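You operate a simulated robot arm through the tools that you are given. There is no shell and no other tool.

Carry out the task below with a simulated two-armed robot. There is one attempt and no reset: what you move stays moved.

## Task
Open the red tap and brass knob, pump the clear bowl full, then shut the knob.
Fine: open both fully before you pump; use the black plunger; the red tap stays open.

Only the result counts: the job must be done as asked and must still hold three seconds after the hand-in. Knocking over, shifting, dropping, spilling or breaking anything else fails it.

## Robot
Two 7-joint arms with two-finger parallel grippers on one trunk that stands fixed in place. Base frame: the origin is at the foot of the trunk, x ahead of it, y to its left, z up. Units: m, degrees, N and s.
The left shoulder is at [0.06, 0.189, 0.853], the right one opposite. With the tool pointing down near the work surface each hand reaches from about 0.1 to 0.64 m from the base axis, measured 20 degrees to its own side. Payload 3.43 kg a hand.
Tool frame (each hand has its own): the origin (TCP) lies between the finger pads and is the grasp point; the fingertips stand 0.03 m ahead of it; z points along the fingers, y is the line along which they close. Largest opening 0.094 m; finger width 0.028, thickness 0.01; the body of the gripper, 0.05 by 0.096 m, starts 0.055 m behind the TCP.
Orientation is told as [roll, pitch, yaw] about the base's x, y, z axes, in that order, counted from this pose: with the fingers straight down and closing along the base's y, the tool's x points along the base's -x, its y along +y and its z along -z.

## Interface
- The arms move only by the tool send_rows. It takes "left_commands", "right_commands" or both (then of equal length, played together; a hand with none holds still); each is a list of rows, each a list of 3 entries, a list of its own where there are three numbers: the turn, a rotation vector about the tool's x, y, z in degrees, then the shift along the tool's x, y, z in m, then the finger opening in m, from 0 to 0.094. In form: [[[ax, ay, az], [tx, ty, tz], grip], ...]. A call has 1 to 20 rows; each row is the pose to reach, as a shift and turn from the pose commanded when the call began, along the tool's axes at that moment. Rows are played at 5 a second. More than 0.05 m and 8.6 degrees between two rows, or a gripper value outside its range, and nothing of the call is played. Where a pose cannot be reached the arm comes as near as it can. A force on the tool above 40 N (or 10 N above the force at the start of the call, whichever is more), or a blocked arm, ends the call early, and 0.2 s more pass. Each finger travels about 0.153 m/s and halts on what it meets, pressing with about 20 N; the grip force reading is that of the motor and also rises with nothing between the fingers. The clock runs only during rows and for 0.2 s after the last one: add rows that repeat a pose to give the fingers time. The reply holds the time, the measured pose of the TCP, the force on the tool along the base axes, the opening and the grip force, in the units named above and with some noise, with the torque about the TCP (base axes, N m) and any sound that the robot's microphone picked up, and new pictures: "views" is both (left out), scene, wrist or none (wrist: the cameras of the hands that moved).
- Cameras (640 x 400 px; columns grow to the right, rows downward): "scene" is now at [-0.006, -0.0089, 1.4009]; the picture's right is [-0.12, -0.99, 0.00], its down [-0.83, 0.10, -0.55] and it looks along [0.54, -0.07, -0.84] (base axes); focal length 345 px, centre (320, 200). "left" rides on the left gripper at [0.076, -0.014, -0.102] in its tool frame; the picture's right is [0.18, 0.98, 0.00], its down [-0.75, 0.14, -0.64] and it looks along [-0.63, 0.12, 0.77] (tool axes); focal length 243 px, centre (320, 200). "right" rides on the right gripper at [0.076, 0.014, -0.102] in its tool frame; the picture's right is [-0.18, 0.98, 0.00], its down [-0.75, -0.14, -0.64] and it looks along [-0.63, -0.12, 0.77] (tool axes); focal length 243 px, centre (320, 200). There is no depth. A picture from a camera that has moved, and an enlarged one, comes with that camera's place and axes in the base frame and with its lens. The place of the scene camera against the robot may be out by one fixed shift of up to 0.025 m in any direction.
- lift_body(by): slides the trunk up (or, below 0, down) by that many m; the arms and the scene camera ride with it, the base frame stays. It gives what a move gives, with no picture.
- pan_tilt(pan, tilt): turns the head with the scene camera to pan (to the left, within 86 degrees either way) and tilt (down, from -29 to 69), counted from straight ahead of the robot. It gives what a move gives, and a new picture of the scene camera.
- close_up(camera, box): a new picture of the part [left, top, right, bottom] of that camera's present view, enlarged. No time passes.
- hand_in(): hands the job in; it is judged then, once.

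Nothing tells you positions but the pictures and the camera data. Unless the task says otherwise, let go and move clear before handing in.

The tools are called after "Emit:" as a command line: name --argument value ..., lists and objects as JSON in quotes. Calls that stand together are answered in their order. send_rows: Moves the arms, as the interface text tells. Its arguments: {"type":"object","properties":{"left_commands":{"type":"array","items":{"type":"array"}},"right_commands":{"type":"array","items":{"type":"array"}},"views":{"type":"string","enum":["both","scene","wrist","none"]}},"required":[]} The other tools are called the same way: lift_body (by) moves the trunk up or down; pan_tilt (pan, tilt) turns the head that bears the scene camera; close_up (camera, box) takes an enlarged picture of a part of a camera's view; hand_in () hands the job in.

At the start:

```text
t: 0.0
left_ee_pos: [0.3943, 0.1207, 0.833]
left_tcp_rot: [0.0, -0.1, 0.1]
left_ft_force: [0.4, -0.7, -0.3]
left_moment: [0.0, -0.02, 0.01]
left_grip_width: 0.0941
left_finger_force: 0.0
right_ee_pos: [0.3828, -0.2634, 0.8654]
right_tcp_rot: [0.0, 0.0, 0.0]
right_ft_force: [0.6, -0.1, 0.7]
right_moment: [0.04, 0.0, 0.01]
right_grip_width: 0.0943
right_finger_force: 0.0
trunk travel left (down, up): [-0.525, 0.465]
head pan, tilt (commanded): [-6.9, 57.0]
```

scene: 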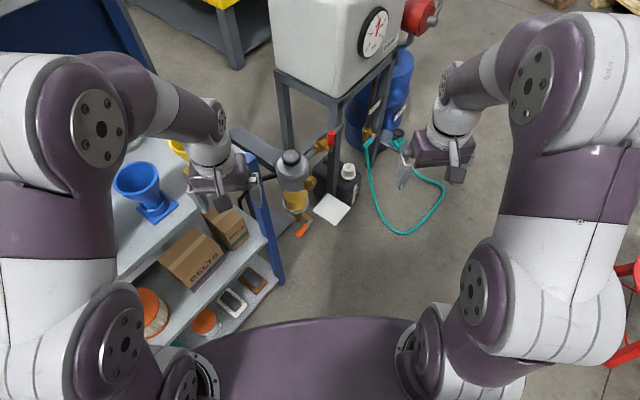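
right: 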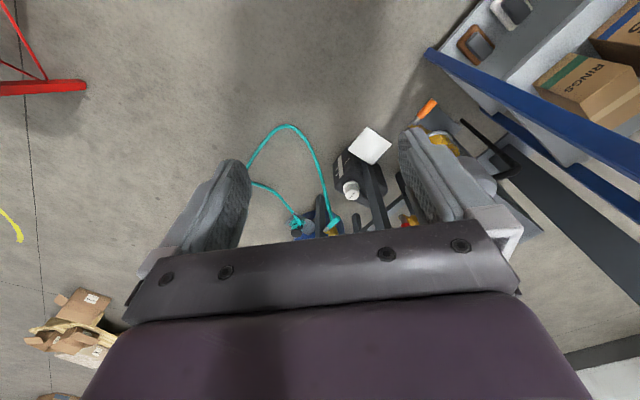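
left: 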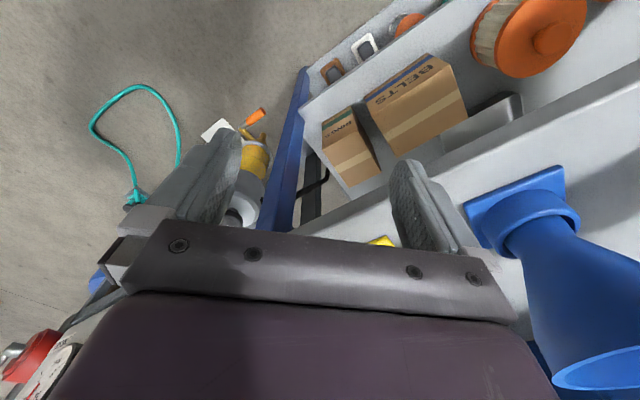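

I see a white tank on a stand ahead with a gauge, a pump/filter-like device with a yellow-filled bowl and orange bit below, a teal hose, and a shelf on the left. I'll look closer before moving anything.

Emit:
close_up --camera "scene" --box '[220, 90, 420, 250]'

Emit:
close_up --camera "scene" --box '[250, 120, 350, 200]'

Emit:
pan_tilt --pan 0 --tilt 35

```text
2.50 times, centred on (320, 170) of scene
camera zoom: at [-0.006, -0.0089, 1.4009], right [-0.12, -0.99, 0.0], down [-0.83, 0.1, -0.55], along [0.54, -0.07, -0.84], focal length 864 px, centre (320, 275)
```

zoom: 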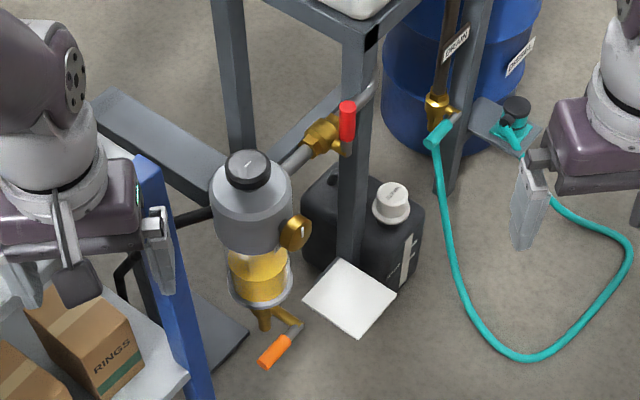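

```text
5.00 times, centred on (300, 160) of scene
camera zoom: at [-0.006, -0.0089, 1.4009], right [-0.12, -0.99, 0.0], down [-0.83, 0.1, -0.55], along [0.54, -0.07, -0.84], focal length 1727 px, centre (420, 400)
```

zoom: 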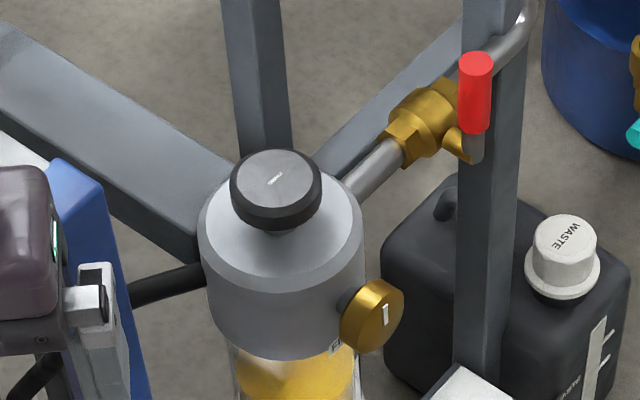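

```text
t: 0.9
left_ee_pos: [0.3961, 0.1198, 0.8322]
left_tcp_rot: [-0.1, 0.0, 0.0]
left_ft_force: [0.8, 0.3, 0.0]
left_moment: [0.02, 0.0, -0.03]
left_grip_width: 0.0942
left_finger_force: 0.1
right_ee_pos: [0.3824, -0.2632, 0.8654]
right_tcp_rot: [0.0, 0.1, -0.1]
right_ft_force: [0.4, 0.2, -0.5]
right_moment: [-0.01, -0.02, 0.05]
right_grip_width: 0.0942
right_finger_force: 0.2
trunk travel left (down, up): [-0.525, 0.465]
head pan, tilt (commanded): [0.0, 35.0]
camera scene: at [0.0126, -0.0005, 1.4315], right [0.0, -1.0, 0.0], down [-0.57, 0.0, -0.82], along [0.82, 0.0, -0.57], focal length 345 px, centre (320, 200)
```

scene: 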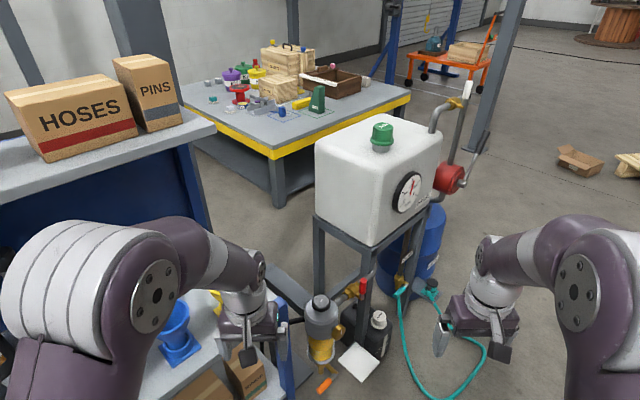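

The filter has a grey head with a black plunger on top, a brass knob at its right front, a clear bowl below with yellow liquid, and an orange drain lever underneath. The red tap sits on the feed pipe behind it, so I'll zoom in and then lift the trunk for parallax.

Emit:
close_up --camera "scene" --box '[280, 260, 400, 335]'

Emit:
close_up --camera "scene" --box '[290, 280, 354, 320]'

Emit:
close_up --camera "scene" --box '[296, 320, 360, 360]'

Emit:
close_up --camera "left" --box '[160, 90, 320, 250]'

Emit:
close_up --camera "right" --box '[260, 80, 500, 240]'

```text
5.33 times, centred on (340, 298) of scene
camera zoom: at [0.0126, -0.0005, 1.4315], right [0.0, -1.0, 0.0], down [-0.57, 0.0, -0.82], along [0.82, 0.0, -0.57], focal length 1842 px, centre (213, -320)
```

zoom: 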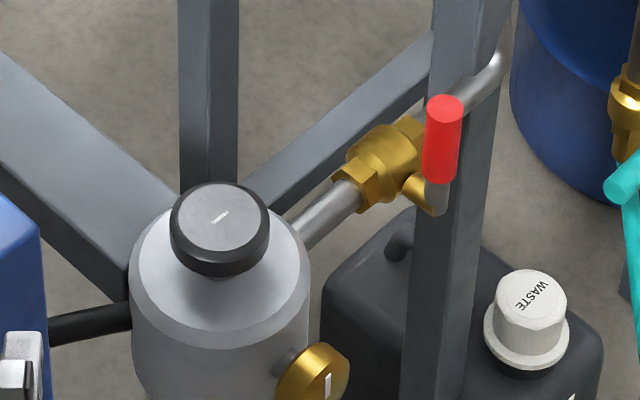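

```text
10.00 times, centred on (322, 300) of scene
camera zoom: at [0.0126, -0.0005, 1.4315], right [0.0, -1.0, 0.0], down [-0.57, 0.0, -0.82], along [0.82, 0.0, -0.57], focal length 3454 px, centre (300, -800)
```

zoom: 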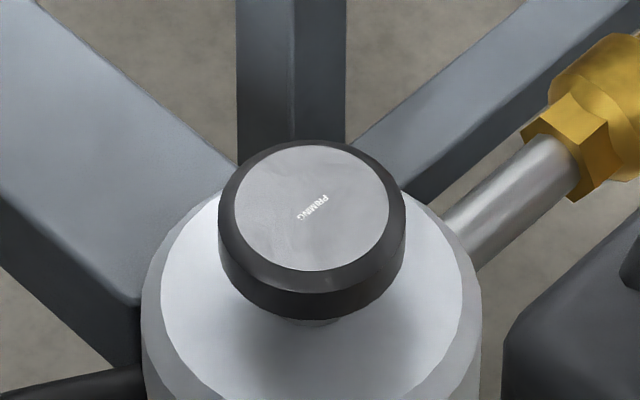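

```text
10.00 times, centred on (328, 340) of scene
camera zoom: at [0.0126, -0.0005, 1.4315], right [0.0, -1.0, 0.0], down [-0.57, 0.0, -0.82], along [0.82, 0.0, -0.57], focal length 3454 px, centre (240, -1200)
```

zoom: 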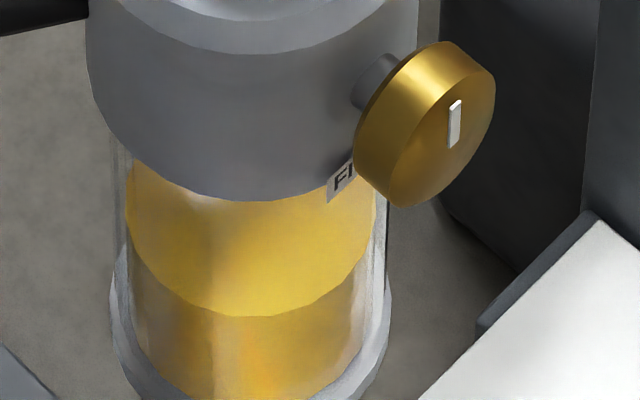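

```text
2.50 times, centred on (240, 170) of left
camera zoom: at [0.3179, 0.1072, 0.9349], right [-0.18, 0.98, 0.0], down [0.75, 0.14, 0.64], along [0.63, 0.12, -0.77], focal length 606 px, centre (520, 275)
```

zoom: 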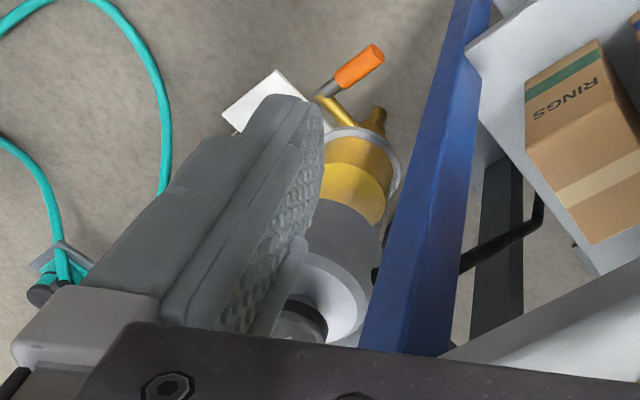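

```text
2.50 times, centred on (380, 160) of right
camera zoom: at [0.3052, -0.2499, 0.9681], right [0.18, 0.98, 0.0], down [0.75, -0.14, 0.64], along [0.63, -0.12, -0.77], focal length 606 px, centre (170, 300)
```

zoom: 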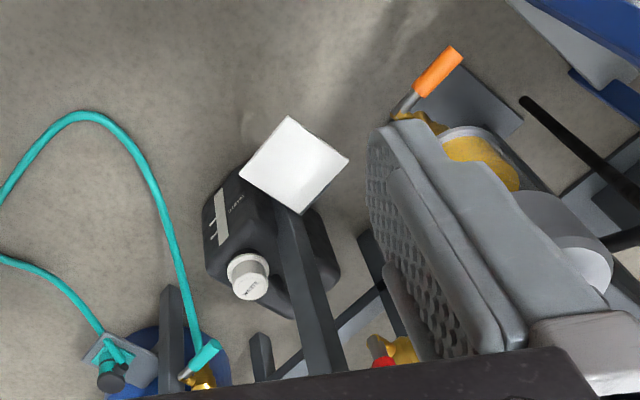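

The filter head is at about y=0, with the red tap behind it and to the right; the heights aren't certain yet. I'll lift the trunk to get a vertical baseline.

Emit:
lift_body --by 0.3

Emit:
pan_tilt --pan 0 --tilt 60

Emit:
close_up --camera "scene" --box '[240, 100, 400, 200]'

Emit:
close_up --camera "left" --box '[0, 0, 640, 400]'

Emit:
close_up --camera "right" --box '[0, 0, 640, 400]'

```text
t: 3.9
left_ee_pos: [0.3956, 0.1209, 1.1314]
left_tcp_rot: [-0.1, 0.0, 0.0]
left_ft_force: [0.2, -0.4, -0.1]
left_moment: [0.02, 0.0, -0.03]
left_grip_width: 0.0939
left_finger_force: 0.0
right_ee_pos: [0.3834, -0.2646, 1.164]
right_tcp_rot: [0.0, -0.1, 0.0]
right_ft_force: [1.0, -0.2, 0.6]
right_moment: [-0.01, 0.02, -0.03]
right_grip_width: 0.0942
right_finger_force: 0.1
trunk travel left (down, up): [-0.825, 0.165]
head pan, tilt (commanded): [0.0, 35.0]
```

```text
t: 4.8
left_ee_pos: [0.3953, 0.121, 1.1319]
left_tcp_rot: [-0.2, 0.0, 0.0]
left_ft_force: [-0.4, -0.8, -0.8]
left_moment: [0.0, -0.02, 0.02]
left_grip_width: 0.0938
left_finger_force: 0.1
right_ee_pos: [0.3821, -0.2631, 1.1647]
right_tcp_rot: [0.0, 0.0, 0.0]
right_ft_force: [0.4, 0.2, -0.1]
right_moment: [0.0, -0.03, -0.01]
right_grip_width: 0.094
right_finger_force: 0.0
trunk travel left (down, up): [-0.825, 0.165]
head pan, tilt (commanded): [0.0, 60.0]
camera scene: at [-0.0088, -0.0004, 1.6973], right [0.0, -1.0, 0.0], down [-0.87, 0.0, -0.5], along [0.5, 0.0, -0.87], focal length 345 px, centre (320, 200)
```

scene: 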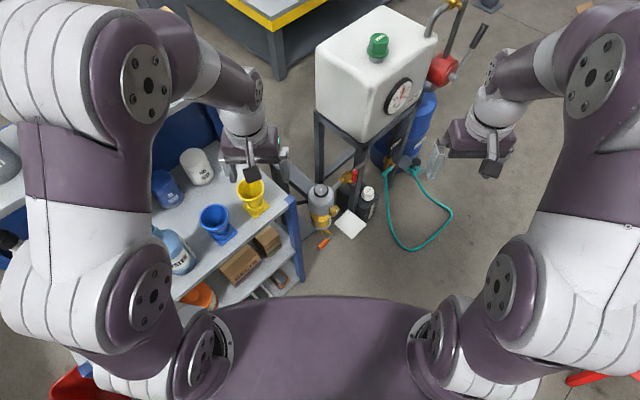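

```text
4.00 times, centred on (320, 150) of scene
camera zoom: at [-0.0088, -0.0004, 1.6973], right [0.0, -1.0, 0.0], down [-0.87, 0.0, -0.5], along [0.5, 0.0, -0.87], focal length 1382 px, centre (320, 400)
```

zoom: 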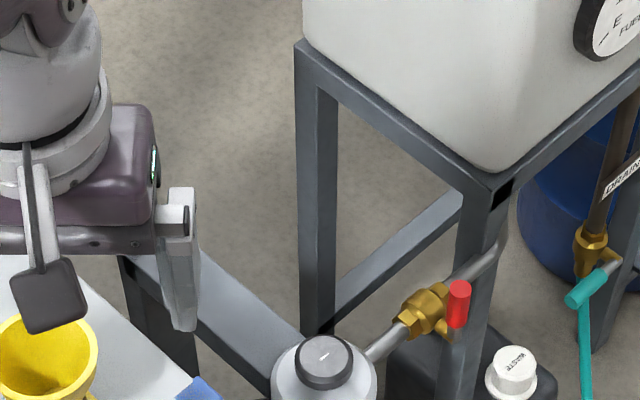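

```text
1.00 times, centred on (320, 200) of left (not enlarged: the box is as wide or as high as the picture)
camera zoom: at [0.3179, 0.1072, 1.2349], right [-0.18, 0.98, 0.0], down [0.75, 0.14, 0.64], along [0.63, 0.12, -0.77], focal length 243 px, centre (320, 200)
```

zoom: 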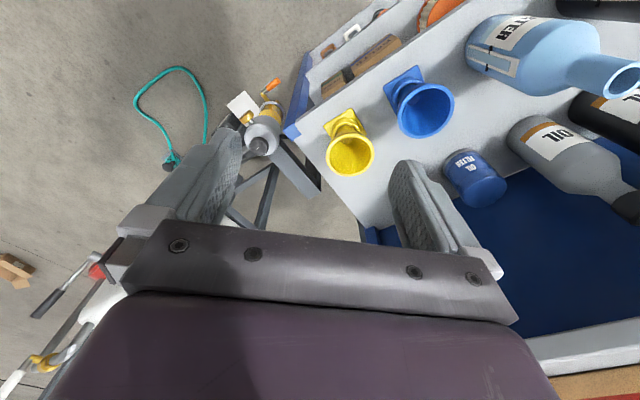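

```text
1.00 times, centred on (320, 200) of right (not enlarged: the box is as wide or as high as the picture)
camera zoom: at [0.3052, -0.2499, 1.2681], right [0.18, 0.98, 0.0], down [0.75, -0.14, 0.64], along [0.63, -0.12, -0.77], focal length 243 px, centre (320, 200)
```

zoom: 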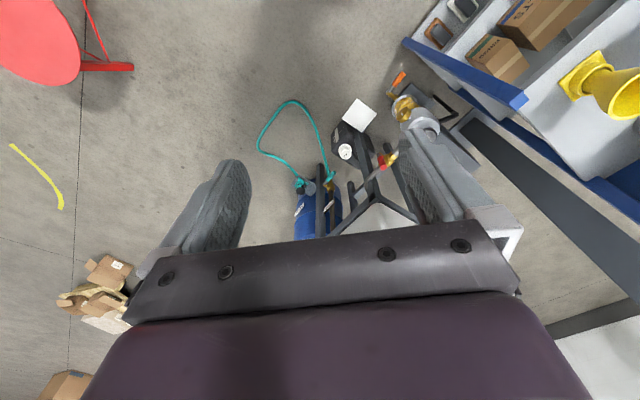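

The plunger top comes out near (0.64, 0.0, 0.65). I'll zoom the wrist cameras, whose poses are exact, to refine this.

Emit:
close_up --camera "left" --box '[216, 70, 312, 160]'

Emit:
close_up --camera "right" --box '[330, 60, 458, 180]'

```text
4.44 times, centred on (264, 115) of left
camera zoom: at [0.3179, 0.1072, 1.2349], right [-0.18, 0.98, 0.0], down [0.75, 0.14, 0.64], along [0.63, 0.12, -0.77], focal length 1078 px, centre (569, 578)
```

zoom: 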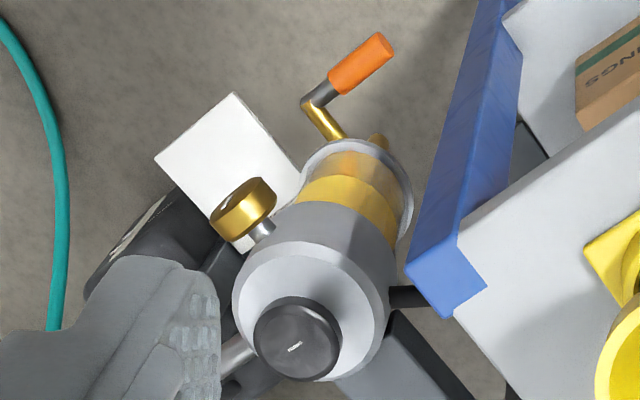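

```text
3.33 times, centred on (394, 120) of right
camera zoom: at [0.3052, -0.2499, 1.2681], right [0.18, 0.98, 0.0], down [0.75, -0.14, 0.64], along [0.63, -0.12, -0.77], focal length 809 px, centre (73, 467)
```

zoom: 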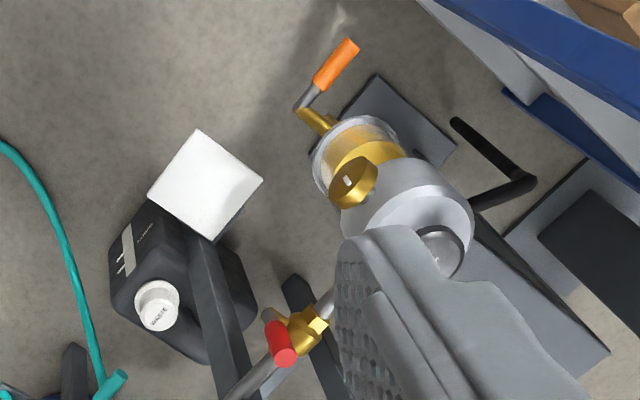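

The knob is at about (0.617, -0.051, 0.546). The red handle stands upright near (0.706, -0.128, 0.60–0.66) and its valve body is near (0.74, -0.10, 0.575). I'll lower the trunk again and bring the right wrist camera round for a near-horizontal view.

Emit:
lift_body --by -0.3

Emit:
send_rows --right_commands '[[[-1.8, -6.26, -4.33], [0.003, 0.009, 0.009], 0.094], [[-3.6, -12.5, -8.66], [0.006, 0.018, 0.018], 0.094], [[-5.4, -18.8, -13.0], [0.009, 0.027, 0.027], 0.094], [[-7.2, -25.0, -17.3], [0.012, 0.036, 0.036], 0.094], [[-9.0, -31.3, -21.6], [0.015, 0.045, 0.045], 0.094], [[-10.8, -37.5, -26.0], [0.018, 0.054, 0.054], 0.094], [[-12.6, -43.8, -30.3], [0.02, 0.06, 0.062], 0.094]]' --views "both"

```text
t: 7.8
left_ee_pos: [0.3951, 0.121, 0.833]
left_tcp_rot: [-0.1, 0.1, 0.0]
left_ft_force: [-0.3, -0.4, 0.4]
left_moment: [0.01, 0.03, 0.0]
left_grip_width: 0.094
left_finger_force: 0.0
right_ee_pos: [0.3822, -0.2638, 0.8647]
right_tcp_rot: [0.1, 0.0, 0.0]
right_ft_force: [-0.2, -0.6, 0.2]
right_moment: [0.03, 0.04, 0.04]
right_grip_width: 0.0941
right_finger_force: 0.0
trunk travel left (down, up): [-0.525, 0.465]
head pan, tilt (commanded): [0.0, 60.0]
```

```text
t: 9.3
left_ee_pos: [0.3956, 0.1203, 0.8315]
left_tcp_rot: [-0.2, -0.1, 0.0]
left_ft_force: [0.1, 1.0, 0.2]
left_moment: [-0.02, 0.02, 0.01]
left_grip_width: 0.0939
left_finger_force: 0.1
right_ee_pos: [0.3623, -0.2036, 0.8028]
right_tcp_rot: [0.1, -45.1, 31.8]
right_ft_force: [0.3, 1.1, 0.1]
right_moment: [-0.01, 0.02, 0.0]
right_grip_width: 0.0941
right_finger_force: 0.1
trunk travel left (down, up): [-0.525, 0.465]
head pan, tilt (commanded): [0.0, 60.0]
camera scene: at [-0.0086, -0.0008, 1.3973], right [0.0, -1.0, 0.0], down [-0.87, 0.0, -0.5], along [0.5, 0.0, -0.87], focal length 345 px, centre (320, 200)
camera right: at [0.2459, -0.2584, 0.822], right [-0.41, 0.9, 0.13], down [0.14, -0.08, 0.99], along [0.9, 0.42, -0.09], focal length 243 px, centre (320, 200)
```

scene: 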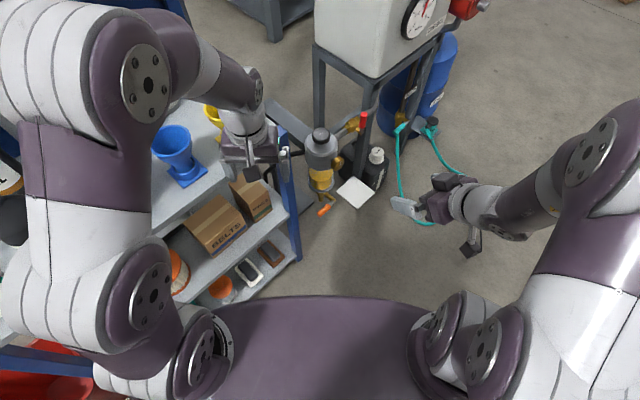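
right: 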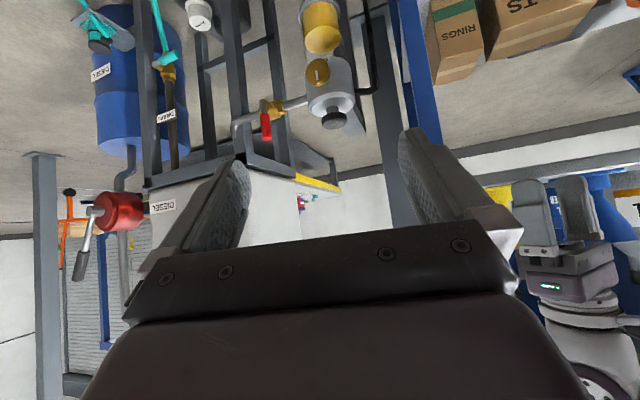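

The wrist camera now has a good, upside-down, nearly horizontal view of the filter and the red tap. I'll zoom in on both.

Emit:
close_up --camera "right" --box '[220, 60, 380, 160]'

Emit:
close_up --camera "right" --box '[280, 0, 376, 60]'

Emit:
close_up --camera "right" --box '[290, 40, 370, 140]'

Emit:
close_up --camera "right" --box '[230, 80, 310, 150]'

Emit:
close_up --camera "scene" --box '[280, 100, 400, 225]'

```text
4.00 times, centred on (300, 110) of right
camera zoom: at [0.2459, -0.2584, 0.822], right [-0.41, 0.9, 0.13], down [0.14, -0.08, 0.99], along [0.9, 0.42, -0.09], focal length 970 px, centre (400, 560)
```

zoom: 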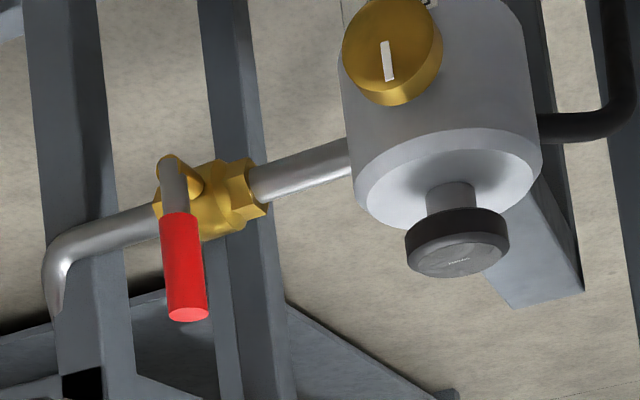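

```text
6.67 times, centred on (328, 30) of right
camera zoom: at [0.2459, -0.2584, 0.822], right [-0.41, 0.9, 0.13], down [0.14, -0.08, 0.99], along [0.9, 0.42, -0.09], focal length 1618 px, centre (267, 1333)
```

zoom: 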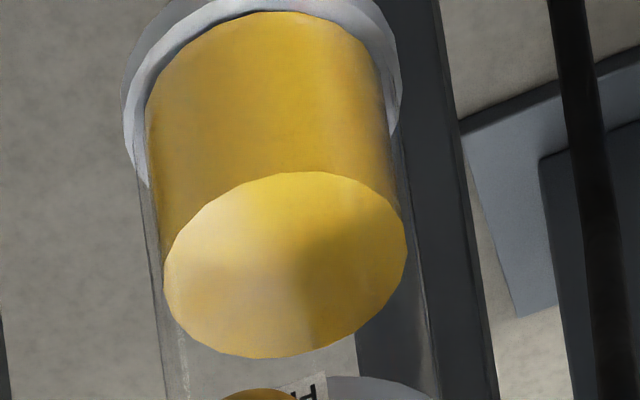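

```text
4.00 times, centred on (330, 90) of right
camera zoom: at [0.2459, -0.2584, 0.822], right [-0.41, 0.9, 0.13], down [0.14, -0.08, 0.99], along [0.9, 0.42, -0.09], focal length 970 px, centre (280, 640)
```

zoom: 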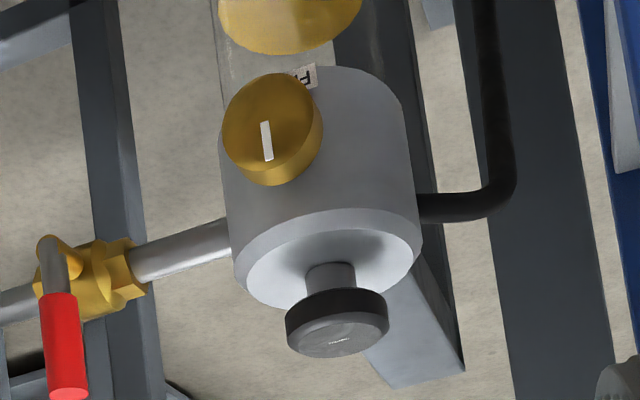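

```text
5.71 times, centred on (270, 115) of right
camera zoom: at [0.2459, -0.2584, 0.822], right [-0.41, 0.9, 0.13], down [0.14, -0.08, 0.99], along [0.9, 0.42, -0.09], focal length 1386 px, centre (606, 686)
```

zoom: 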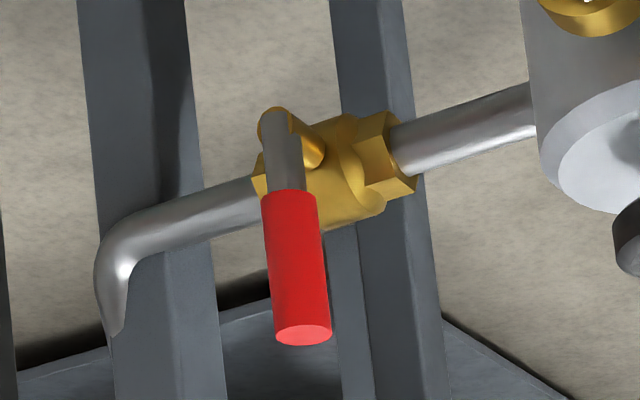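

```text
3.20 times, centred on (340, 162) of scene
camera zoom: at [-0.0086, -0.0008, 1.3973], right [0.0, -1.0, 0.0], down [-0.87, 0.0, -0.5], along [0.5, 0.0, -0.87], focal length 1105 px, centre (256, 320)
```

zoom: 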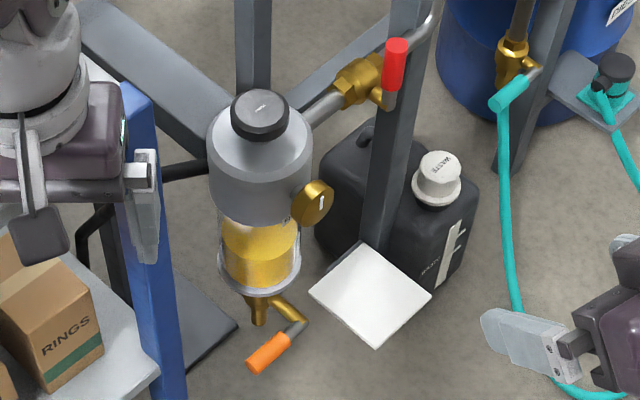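

The knob, tap and bowl are all clear in this view. I'll zoom further to get the knob axis direction and the marks.

Emit:
close_up --camera "right" --box '[300, 50, 340, 90]'

Emit:
close_up --camera "scene" --box '[320, 140, 360, 180]'

Emit:
close_up --camera "scene" --box '[340, 100, 390, 145]'

Emit:
close_up --camera "left" --box '[216, 100, 312, 240]'

```text
10.00 times, centred on (320, 70) of right
camera zoom: at [0.2459, -0.2584, 0.822], right [-0.41, 0.9, 0.13], down [0.14, -0.08, 0.99], along [0.9, 0.42, -0.09], focal length 2426 px, centre (320, 1500)
```

zoom: 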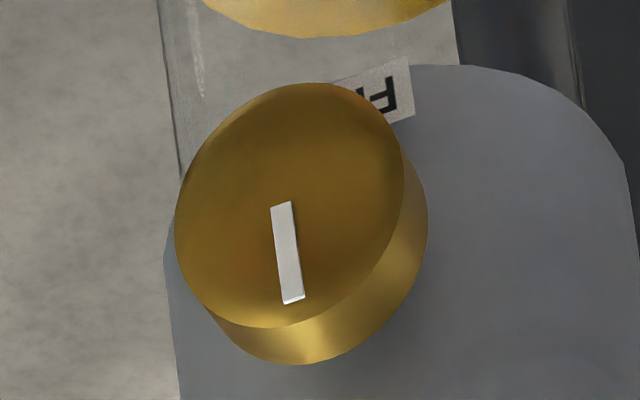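

```text
10.00 times, centred on (340, 160) of scene
camera zoom: at [-0.0086, -0.0008, 1.3973], right [0.0, -1.0, 0.0], down [-0.87, 0.0, -0.5], along [0.5, 0.0, -0.87], focal length 3454 px, centre (120, 600)
```

zoom: 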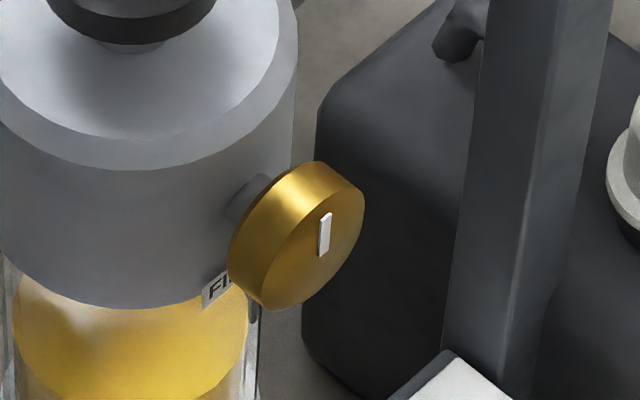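

```text
8.89 times, centred on (365, 122) of scene
camera zoom: at [-0.0086, -0.0008, 1.3973], right [0.0, -1.0, 0.0], down [-0.87, 0.0, -0.5], along [0.5, 0.0, -0.87], focal length 3070 px, centre (-80, 889)
```

zoom: 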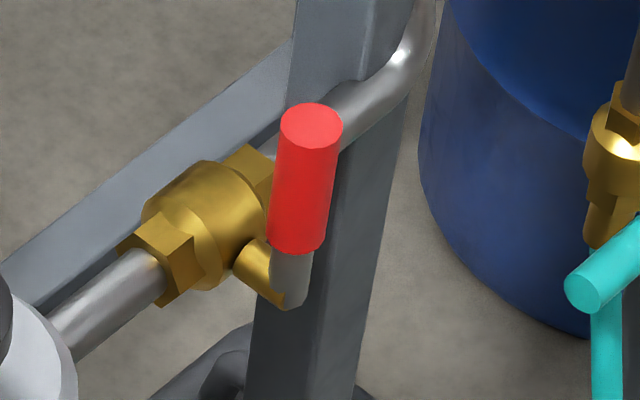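

```text
2.86 times, centred on (264, 170) of left
camera zoom: at [0.318, 0.107, 0.9349], right [-0.18, 0.98, 0.0], down [0.75, 0.14, 0.64], along [0.63, 0.12, -0.77], focal length 693 px, centre (480, 286)
```

zoom: 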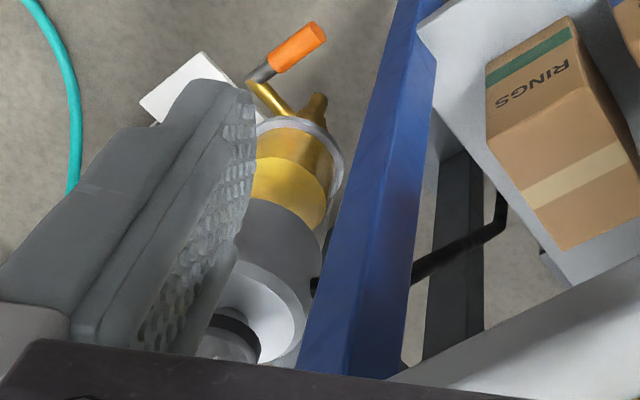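

The closed knob's white pointer faces up. Its face centre is at about (0.617, -0.056, 0.545), facing (-0.7, -0.7, 0). The red handle pivots at about (0.736, -0.131, 0.548) and points up, across the pipe, so the tap is shut. I'll bring the right hand to a standoff in front of the red handle, pointing horizontally along (0.7, 0.7, 0).

Emit:
send_rows --right_commands '[[[-1.25, -4.47, -0.52], [-0.0039, -0.0158, 0.0326], 0.094], [[-2.5, -8.94, -1.03], [-0.0077, -0.0316, 0.0653], 0.094], [[-3.75, -13.41, -1.55], [-0.0116, -0.0474, 0.0979], 0.094], [[-5.0, -17.88, -2.06], [-0.0155, -0.0632, 0.1306], 0.094], [[-6.25, -22.35, -2.58], [-0.0194, -0.079, 0.1632], 0.094], [[-7.5, -26.82, -3.1], [-0.0232, -0.0948, 0.1958], 0.094], [[-8.75, -31.29, -3.61], [-0.0271, -0.1106, 0.2285], 0.094], [[-10.0, -35.76, -4.13], [-0.031, -0.1264, 0.2611], 0.094], [[-11.25, -40.23, -4.64], [-0.0348, -0.1422, 0.2938], 0.094], [[-12.5, -44.7, -5.16], [-0.0387, -0.158, 0.3264], 0.094]]' --views "both"

```text
t: 11.6
left_ee_pos: [0.394, 0.1204, 0.8334]
left_tcp_rot: [-0.1, -0.1, 0.0]
left_ft_force: [-0.3, 0.2, 1.0]
left_moment: [-0.02, -0.02, -0.01]
left_grip_width: 0.094
left_finger_force: 0.0
right_ee_pos: [0.6803, -0.1398, 0.6442]
right_tcp_rot: [1.3, -80.0, 39.2]
right_ft_force: [0.9, -0.4, -0.3]
right_moment: [0.02, 0.03, 0.02]
right_grip_width: 0.0938
right_finger_force: 0.0
right hand out of reach, approached as far as the arm can: row 5, 6, 7, 8, 9, 10
trunk travel left (down, up): [-0.525, 0.465]
head pan, tilt (commanded): [0.0, 60.0]
camera scene: at [-0.0096, -0.0002, 1.3973], right [0.0, -1.0, 0.0], down [-0.87, 0.0, -0.5], along [0.5, 0.0, -0.87], focal length 345 px, centre (320, 200)
camera right: at [0.5833, -0.2039, 0.5882], right [-0.61, 0.77, 0.19], down [-0.29, -0.44, 0.85], along [0.74, 0.47, 0.49], focal length 243 px, centre (320, 200)
```

scene: 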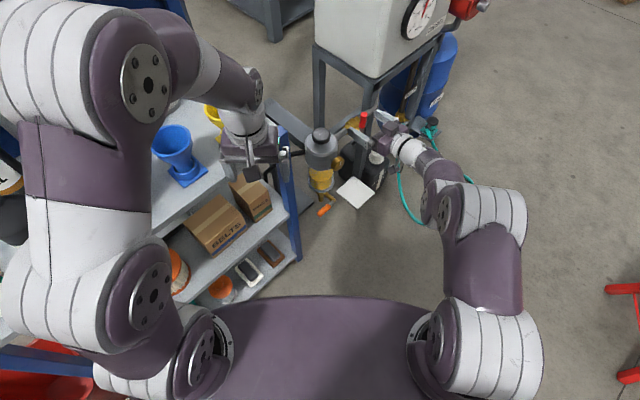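
right: 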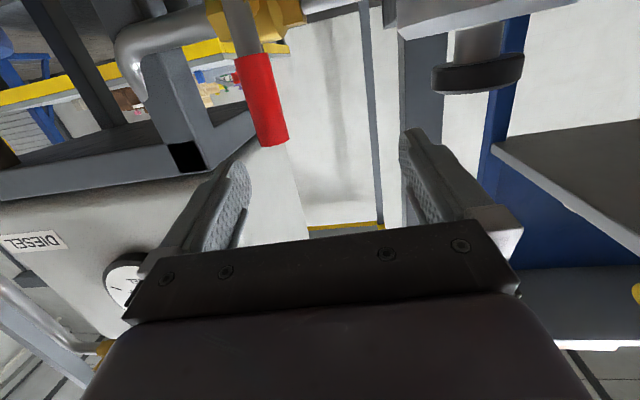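

The right hand stopped short of its target: it is at (0.68, -0.14, 0.644), pitched -80, with the handle tip just ahead of the fingers. I'll check clearances around the shelf, since a lower trunk may be needed.

Emit:
pan_tilt --pan 40 --tilt 55

Emit:
pan_tilt --pan -20 --tilt 55

Emit:
close_up --camera "scene" --box '[200, 50, 360, 210]'

```text
t: 12.6
left_ee_pos: [0.3941, 0.1206, 0.833]
left_tcp_rot: [0.0, 0.0, 0.0]
left_ft_force: [0.6, -0.5, 0.5]
left_moment: [-0.01, 0.01, 0.01]
left_grip_width: 0.0941
left_finger_force: 0.1
right_ee_pos: [0.6805, -0.1413, 0.6444]
right_tcp_rot: [1.2, -79.9, 39.2]
right_ft_force: [-0.1, 0.3, 0.3]
right_moment: [-0.01, 0.03, 0.0]
right_grip_width: 0.094
right_finger_force: 0.1
trunk travel left (down, up): [-0.525, 0.465]
head pan, tilt (commanded): [40.0, 55.0]
camera scene: at [-0.0201, 0.0458, 1.4033], right [0.64, -0.77, 0.0], down [-0.63, -0.53, -0.57], along [0.44, 0.37, -0.82], focal length 345 px, centre (320, 200)
```

scene: 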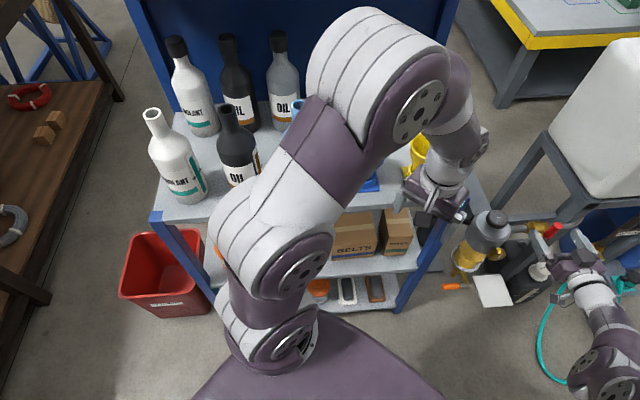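

```text
t: 13.9
left_ee_pos: [0.394, 0.1211, 0.8336]
left_tcp_rot: [-0.1, 0.0, 0.0]
left_ft_force: [-0.2, 0.7, 0.0]
left_moment: [0.0, 0.0, 0.0]
left_grip_width: 0.0941
left_finger_force: 0.1
right_ee_pos: [0.6807, -0.1402, 0.6468]
right_tcp_rot: [1.2, -80.0, 39.1]
right_ft_force: [-0.3, 1.5, -0.3]
right_moment: [-0.02, 0.0, -0.02]
right_grip_width: 0.0939
right_finger_force: 0.0
trunk travel left (down, up): [-0.525, 0.465]
head pan, tilt (commanded): [-20.0, 55.0]
camera scene: at [-0.0076, -0.025, 1.4033], right [-0.34, -0.94, 0.0], down [-0.77, 0.28, -0.57], along [0.54, -0.2, -0.82], focal length 345 px, centre (320, 200)
```

scene: 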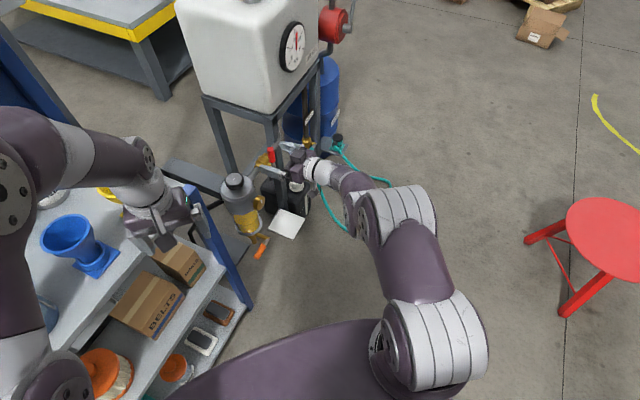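

```text
2.50 times, centred on (280, 130) of scene
camera zoom: at [-0.0076, -0.025, 1.4033], right [-0.34, -0.94, 0.0], down [-0.77, 0.28, -0.57], along [0.54, -0.2, -0.82], focal length 864 px, centre (420, 375)
```

zoom: 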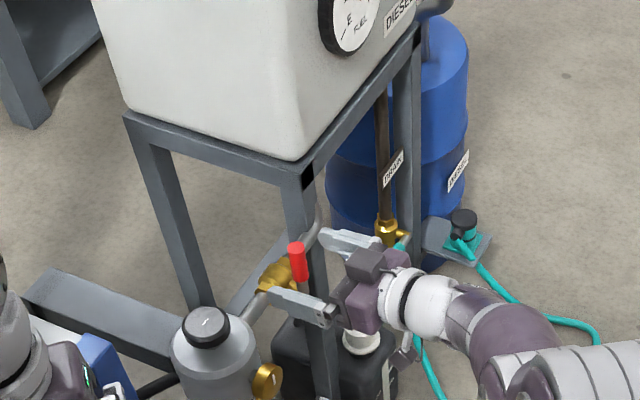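

The right arm is near full stretch because its shoulder sits too high for these targets. The shelf and the blue funnel, whose rim is at about z=0.905, are close to the left hand. I'll raise the left hand clear and back the right hand off, then lower the trunk a little.

Emit:
send_rows --left_commands '[[[0, 0, 0], [0, -0.005, -0.03], 0.094], [[0, 0, 0], [0, -0.01, -0.06], 0.094], [[0, 0, 0], [0, -0.015, -0.09], 0.094], [[0, 0, 0], [0, -0.02, -0.12], 0.094]]' --right_commands '[[[0, 0, 0], [0, 0, -0.03], 0.094], [[0, 0, 0], [0, 0, -0.06], 0.094], [[0, 0, 0], [0, 0, -0.09], 0.094], [[0, 0, 0], [0, 0, -0.12], 0.094]]' --views "both"

```text
t: 14.9
left_ee_pos: [0.386, 0.1023, 0.9271]
left_tcp_rot: [-0.1, 0.0, 0.0]
left_ft_force: [0.6, 0.3, -0.6]
left_moment: [0.0, -0.01, -0.02]
left_grip_width: 0.0939
left_finger_force: 0.0
left hand out of reach, approached as far as the arm can: row 4
right_ee_pos: [0.6306, -0.1665, 0.6798]
right_tcp_rot: [-1.1, -77.0, 39.2]
right_ft_force: [0.7, -0.1, -0.5]
right_moment: [-0.01, 0.0, -0.02]
right_grip_width: 0.0942
right_finger_force: 0.2
right hand out of reach, approached as far as the arm can: row 1, 2, 3, 4
trunk travel left (down, up): [-0.525, 0.465]
head pan, tilt (commanded): [-20.0, 55.0]
camera scene: at [-0.0086, -0.0248, 1.4033], right [-0.34, -0.94, 0.0], down [-0.77, 0.28, -0.57], along [0.54, -0.2, -0.82], focal length 345 px, centre (320, 200)
camera right: at [0.5294, -0.2272, 0.6293], right [-0.58, 0.8, 0.17], down [-0.27, -0.39, 0.88], along [0.77, 0.46, 0.44], focal length 243 px, centre (320, 200)
camera left: at [0.3088, 0.0892, 1.03], right [-0.18, 0.98, 0.0], down [0.75, 0.14, 0.64], along [0.63, 0.12, -0.77], focal length 243 px, centre (320, 200)
```

scene: 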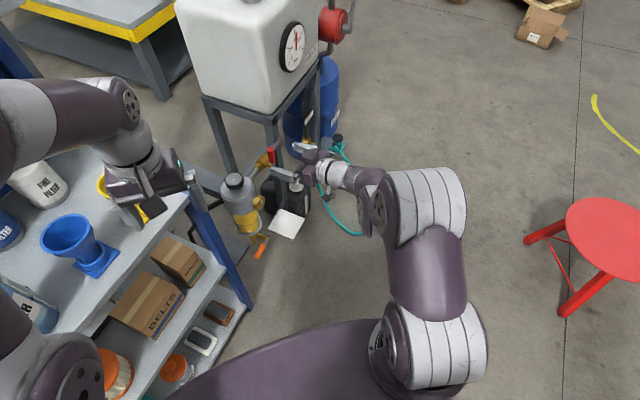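
right: 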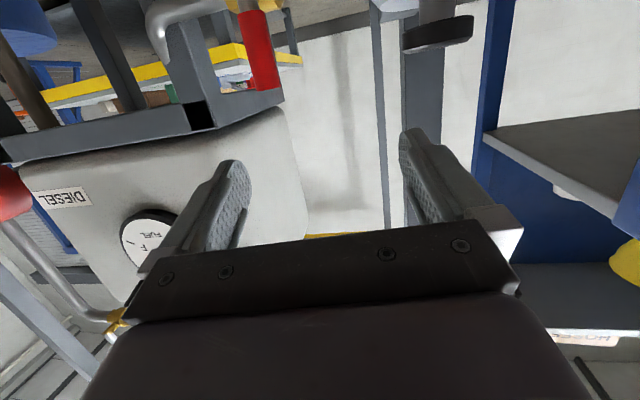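
left: 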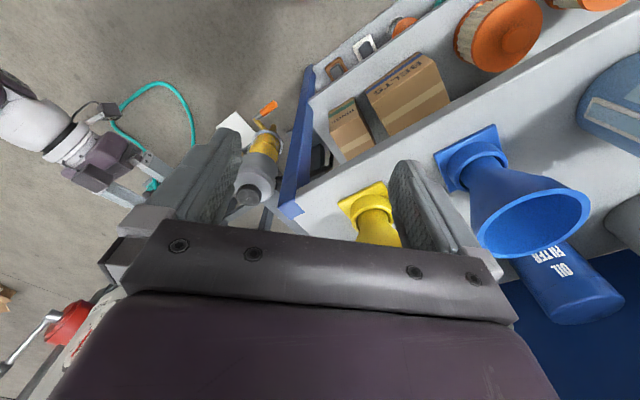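

The moves are relative to the commanded pose, and the right arm's limit looks like wrist bend, since the forearm slopes down steeply. I'll command reachable poses for both hands, with the left hand nearer the robot and clear of the shelf, then lower the trunk in steps.

Emit:
send_rows --left_commands '[[[0, 0, 0], [0.0135, -0.0025, 0.013], 0.094], [[0, 0, 0], [0.027, -0.005, 0.026], 0.094], [[0, 0, 0], [0.04, -0.0075, 0.04], 0.094], [[0, 0, 0], [0.054, -0.01, 0.053], 0.094], [[0, 0, 0], [0.054, -0.01, 0.053], 0.094]]' --right_commands '[[[2.46, 6.2, 0.55], [-0.03, 0.0065, 0.0065], 0.094], [[4.9, 12.4, 1.1], [-0.06, 0.013, 0.013], 0.094], [[7.4, 18.7, 1.65], [-0.09, 0.0195, 0.0195], 0.094], [[9.85, 24.9, 2.2], [-0.12, 0.026, 0.026], 0.094], [[9.85, 24.9, 2.2], [-0.12, 0.026, 0.026], 0.094]]' --views "scene"

```text
t: 16.1
left_ee_pos: [0.3338, 0.0928, 0.8743]
left_tcp_rot: [-0.2, 0.0, 0.0]
left_ft_force: [0.0, -0.7, -1.2]
left_moment: [0.0, 0.02, 0.02]
left_grip_width: 0.0938
left_finger_force: 0.0
right_ee_pos: [0.6548, -0.1136, 0.794]
right_tcp_rot: [-4.1, -52.2, 31.5]
right_ft_force: [-0.3, -0.2, 0.3]
right_moment: [0.03, 0.02, -0.03]
right_grip_width: 0.0939
right_finger_force: 0.1
trunk travel left (down, up): [-0.525, 0.465]
head pan, tilt (commanded): [-20.0, 55.0]
camera scene: at [-0.0075, -0.0254, 1.4033], right [-0.34, -0.94, 0.0], down [-0.77, 0.28, -0.57], along [0.54, -0.2, -0.82], focal length 345 px, centre (320, 200)
```

scene: 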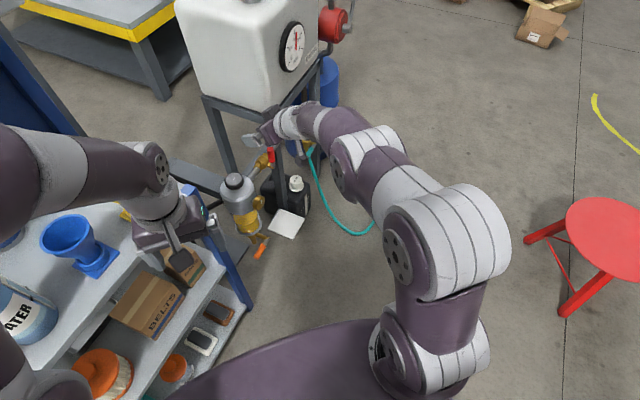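

The right hand is now above the tap region. I'll pull it well back and right, then lower the trunk.

Emit:
send_rows --right_commands '[[[0, 0, 0], [0.025, -0.007, -0.036], 0.094], [[0, 0, 0], [0.05, -0.014, -0.072], 0.094], [[0, 0, 0], [0.075, -0.021, -0.109], 0.094], [[0, 0, 0], [0.1, -0.028, -0.145], 0.094]]' --views "none"

Emit:
lift_body --by -0.1

Emit:
pan_tilt --pan 20 --tilt 55

```text
t: 17.1
left_ee_pos: [0.3331, 0.0936, 0.8742]
left_tcp_rot: [0.0, -0.1, 0.0]
left_ft_force: [0.2, -0.3, 0.4]
left_moment: [0.01, 0.02, -0.02]
left_grip_width: 0.0939
left_finger_force: 0.1
right_ee_pos: [0.5119, -0.2204, 0.805]
right_tcp_rot: [-4.1, -52.1, 31.6]
right_ft_force: [-0.8, 0.0, 0.0]
right_moment: [-0.01, -0.03, -0.01]
right_grip_width: 0.0939
right_finger_force: 0.1
trunk travel left (down, up): [-0.525, 0.465]
head pan, tilt (commanded): [-20.0, 55.0]
```

```text
t: 18.4
left_ee_pos: [0.3329, 0.0928, 0.7742]
left_tcp_rot: [0.0, 0.0, 0.0]
left_ft_force: [-0.5, -0.7, 0.5]
left_moment: [0.02, -0.02, 0.0]
left_grip_width: 0.0942
left_finger_force: 0.2
right_ee_pos: [0.5131, -0.2208, 0.7034]
right_tcp_rot: [-4.1, -52.0, 31.6]
right_ft_force: [-0.5, 0.1, -1.0]
right_moment: [0.0, -0.02, 0.0]
right_grip_width: 0.0942
right_finger_force: 0.1
trunk travel left (down, up): [-0.425, 0.565]
head pan, tilt (commanded): [-20.0, 55.0]
```

```text
t: 19.5
left_ee_pos: [0.3323, 0.0917, 0.7746]
left_tcp_rot: [-0.1, 0.0, 0.0]
left_ft_force: [-0.1, -0.1, 0.2]
left_moment: [-0.01, 0.0, 0.0]
left_grip_width: 0.0939
left_finger_force: 0.1
right_ee_pos: [0.5128, -0.221, 0.7034]
right_tcp_rot: [-4.0, -52.1, 31.5]
right_ft_force: [0.0, 0.0, 0.6]
right_moment: [0.0, 0.0, -0.01]
right_grip_width: 0.0939
right_finger_force: 0.0
trunk travel left (down, up): [-0.425, 0.565]
head pan, tilt (commanded): [20.0, 55.0]
camera scene: at [-0.0077, 0.0242, 1.3033], right [0.34, -0.94, 0.0], down [-0.77, -0.28, -0.57], along [0.54, 0.2, -0.82], focal length 345 px, centre (320, 200)
```

scene: 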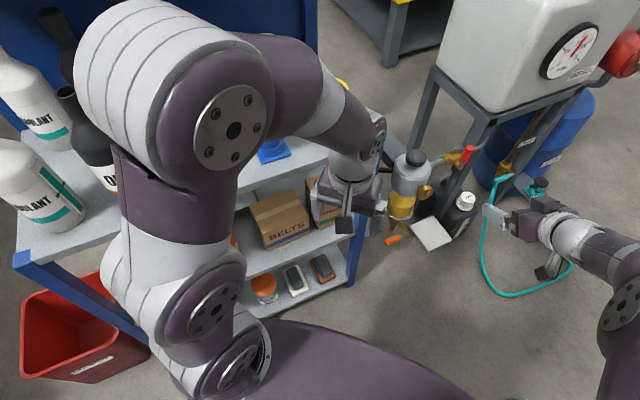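

The left forearm is close above the blue funnel, so I won't lower the trunk any more yet. I'll test whether the right hand can now reach a horizontal standoff in front of the brass knob.

Emit:
send_rows --right_commands '[[[-2.8, -6.3, -0.53], [0.0129, 0.0123, 0.0256], 0.094], [[-5.6, -12.6, -1.05], [0.0257, 0.0246, 0.0511], 0.094], [[-8.4, -18.95, -1.58], [0.0386, 0.037, 0.0767], 0.094], [[-11.2, -25.3, -2.1], [0.0515, 0.0493, 0.1022], 0.094], [[-14.0, -31.6, -2.63], [0.0643, 0.0616, 0.1278], 0.094], [[-16.85, -37.9, -3.15], [0.0772, 0.0739, 0.1533], 0.094], [[-16.85, -37.9, -3.15], [0.0772, 0.0739, 0.1533], 0.094]]' --views "both"

```text
t: 21.1
left_ee_pos: [0.3336, 0.0923, 0.7742]
left_tcp_rot: [-0.1, 0.1, 0.0]
left_ft_force: [-0.3, 0.2, 0.9]
left_moment: [-0.01, 0.01, 0.02]
left_grip_width: 0.0943
left_finger_force: 0.1
right_ee_pos: [0.6032, -0.0962, 0.6001]
right_tcp_rot: [0.5, -79.8, 39.8]
right_ft_force: [0.3, 0.6, 0.4]
right_moment: [0.04, 0.0, -0.03]
right_grip_width: 0.094
right_finger_force: 0.0
right hand out of reach, approached as far as the arm can: row 3, 4, 5, 6, 7
trunk travel left (down, up): [-0.425, 0.565]
head pan, tilt (commanded): [20.0, 55.0]
camera scene: at [-0.0068, 0.0243, 1.3033], right [0.34, -0.94, 0.0], down [-0.77, -0.28, -0.57], along [0.54, 0.2, -0.82], focal length 345 px, centre (320, 200)
camera right: at [0.5067, -0.1596, 0.5436], right [-0.61, 0.77, 0.18], down [-0.29, -0.43, 0.85], along [0.74, 0.47, 0.49], focal length 243 px, centre (320, 200)
```

scene: 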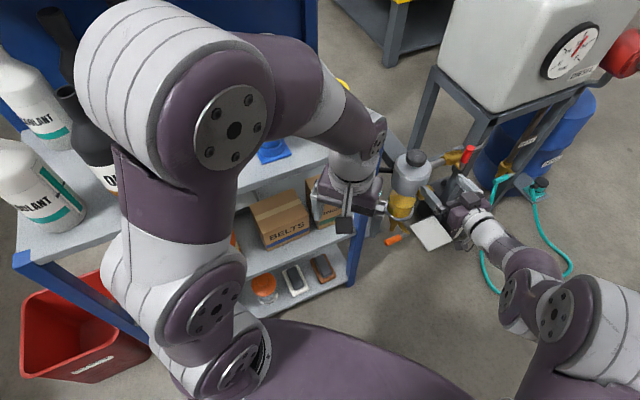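
right: 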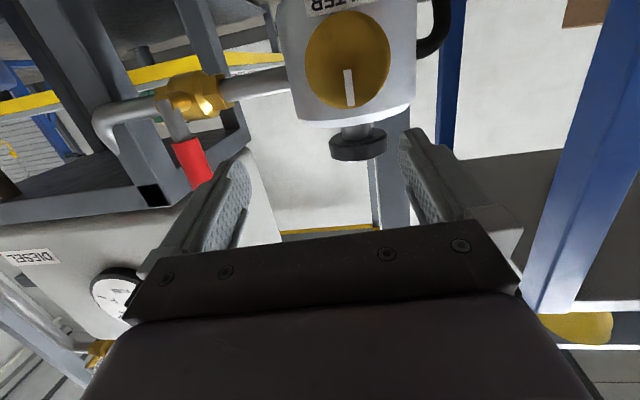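

The knob label reads "FILTER", and the right hand nearly reached its pose, so a little more trunk lowering should do it. First I'll move the left arm right and inward, away from the funnel.

Emit:
send_rows --left_commands '[[[0, 0, 0], [0.01, -0.03, -0.01], 0.094], [[0, 0, 0], [0.02, -0.06, -0.02], 0.094], [[0, 0, 0], [0.03, -0.09, -0.03], 0.094], [[0, 0, 0], [0.03, -0.11, -0.03], 0.094], [[0, 0, 0], [0.03, -0.11, -0.03], 0.094]]' --right_commands '[[[0, 0, 0], [0, 0, 0], 0.094], [[0, 0, 0], [0, 0, -0.02], 0.094], [[0, 0, 0], [0, 0, -0.04], 0.094], [[0, 0, 0], [-0.03, -0.02, -0.06], 0.094], [[0, 0, 0], [-0.06, -0.04, -0.08], 0.094]]' --views "scene"

```text
t: 22.3
left_ee_pos: [0.304, -0.018, 0.8061]
left_tcp_rot: [-0.2, -0.1, -0.1]
left_ft_force: [-0.5, 0.5, -0.2]
left_moment: [-0.01, -0.03, 0.02]
left_grip_width: 0.0937
left_finger_force: 0.0
right_ee_pos: [0.6147, -0.1416, 0.6723]
right_tcp_rot: [-0.3, -79.1, 39.9]
right_ft_force: [-0.6, -0.5, 1.1]
right_moment: [-0.02, -0.01, 0.0]
right_grip_width: 0.094
right_finger_force: 0.0
right hand out of reach, approached as far as the arm can: row 2, 3, 4, 5
trunk travel left (down, up): [-0.425, 0.565]
head pan, tilt (commanded): [20.0, 55.0]
camera scene: at [-0.0087, 0.0246, 1.3033], right [0.34, -0.94, 0.0], down [-0.77, -0.28, -0.57], along [0.54, 0.2, -0.82], focal length 345 px, centre (320, 200)
```

scene: 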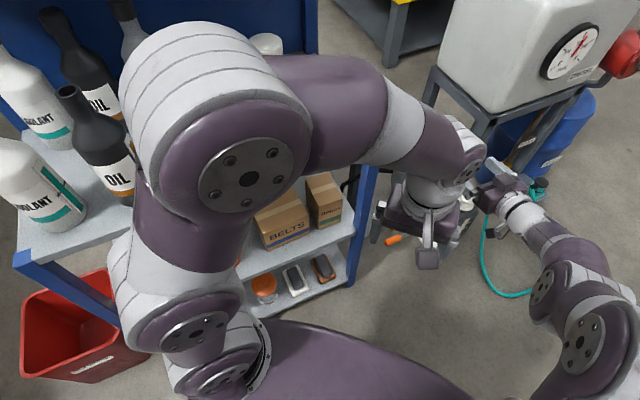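

Both hands are clear. I'll back the right hand off with a relaxed pitch, lower the trunk another 0.1 m, and check.

Emit:
send_rows --right_commands '[[[0, 6.5, 0], [0.008, 0.001, -0.042], 0.094], [[0, 13, 0], [0.016, 0.002, -0.084], 0.094], [[0, 19, 0], [0.024, 0.003, -0.126], 0.094], [[0, 19, 0], [0.024, 0.003, -0.126], 0.094]]' --views "none"

Emit:
lift_body --by -0.1

Emit:
pan_tilt --pan 10 --tilt 50

```text
t: 23.3
left_ee_pos: [0.3052, -0.0179, 0.8043]
left_tcp_rot: [-0.1, 0.0, 0.0]
left_ft_force: [-0.9, -0.7, 0.9]
left_moment: [-0.01, 0.0, 0.01]
left_grip_width: 0.094
left_finger_force: 0.1
right_ee_pos: [0.5153, -0.224, 0.6716]
right_tcp_rot: [0.1, -60.8, 40.2]
right_ft_force: [0.4, 0.0, -0.3]
right_moment: [0.01, 0.03, -0.02]
right_grip_width: 0.0939
right_finger_force: 0.0
trunk travel left (down, up): [-0.425, 0.565]
head pan, tilt (commanded): [20.0, 55.0]
```

```text
t: 24.6
left_ee_pos: [0.3049, -0.0171, 0.7048]
left_tcp_rot: [0.0, -0.1, -0.1]
left_ft_force: [-0.2, 0.2, -0.7]
left_moment: [-0.02, 0.03, 0.01]
left_grip_width: 0.094
left_finger_force: 0.1
right_ee_pos: [0.5149, -0.2244, 0.5722]
right_tcp_rot: [0.0, -60.9, 40.1]
right_ft_force: [1.0, 0.4, 0.0]
right_moment: [0.03, 0.01, 0.0]
right_grip_width: 0.094
right_finger_force: 0.1
trunk travel left (down, up): [-0.325, 0.665]
head pan, tilt (commanded): [20.0, 55.0]
```

```text
t: 25.4
left_ee_pos: [0.3045, -0.0178, 0.7054]
left_tcp_rot: [0.0, 0.1, 0.0]
left_ft_force: [0.0, -0.5, -0.1]
left_moment: [0.0, 0.03, 0.01]
left_grip_width: 0.0941
left_finger_force: 0.1
right_ee_pos: [0.5155, -0.2237, 0.5715]
right_tcp_rot: [0.1, -61.0, 40.0]
right_ft_force: [-0.8, 0.7, 0.5]
right_moment: [0.01, 0.0, -0.01]
right_grip_width: 0.0941
right_finger_force: 0.0
trunk travel left (down, up): [-0.325, 0.665]
head pan, tilt (commanded): [10.0, 50.0]
camera scene: at [0.0003, 0.013, 1.2098], right [0.17, -0.98, 0.0], down [-0.75, -0.13, -0.64], along [0.63, 0.11, -0.77], focal length 345 px, centre (320, 200)
```

scene: 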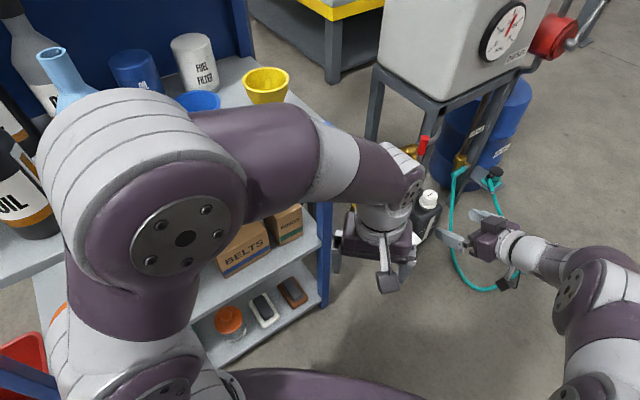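

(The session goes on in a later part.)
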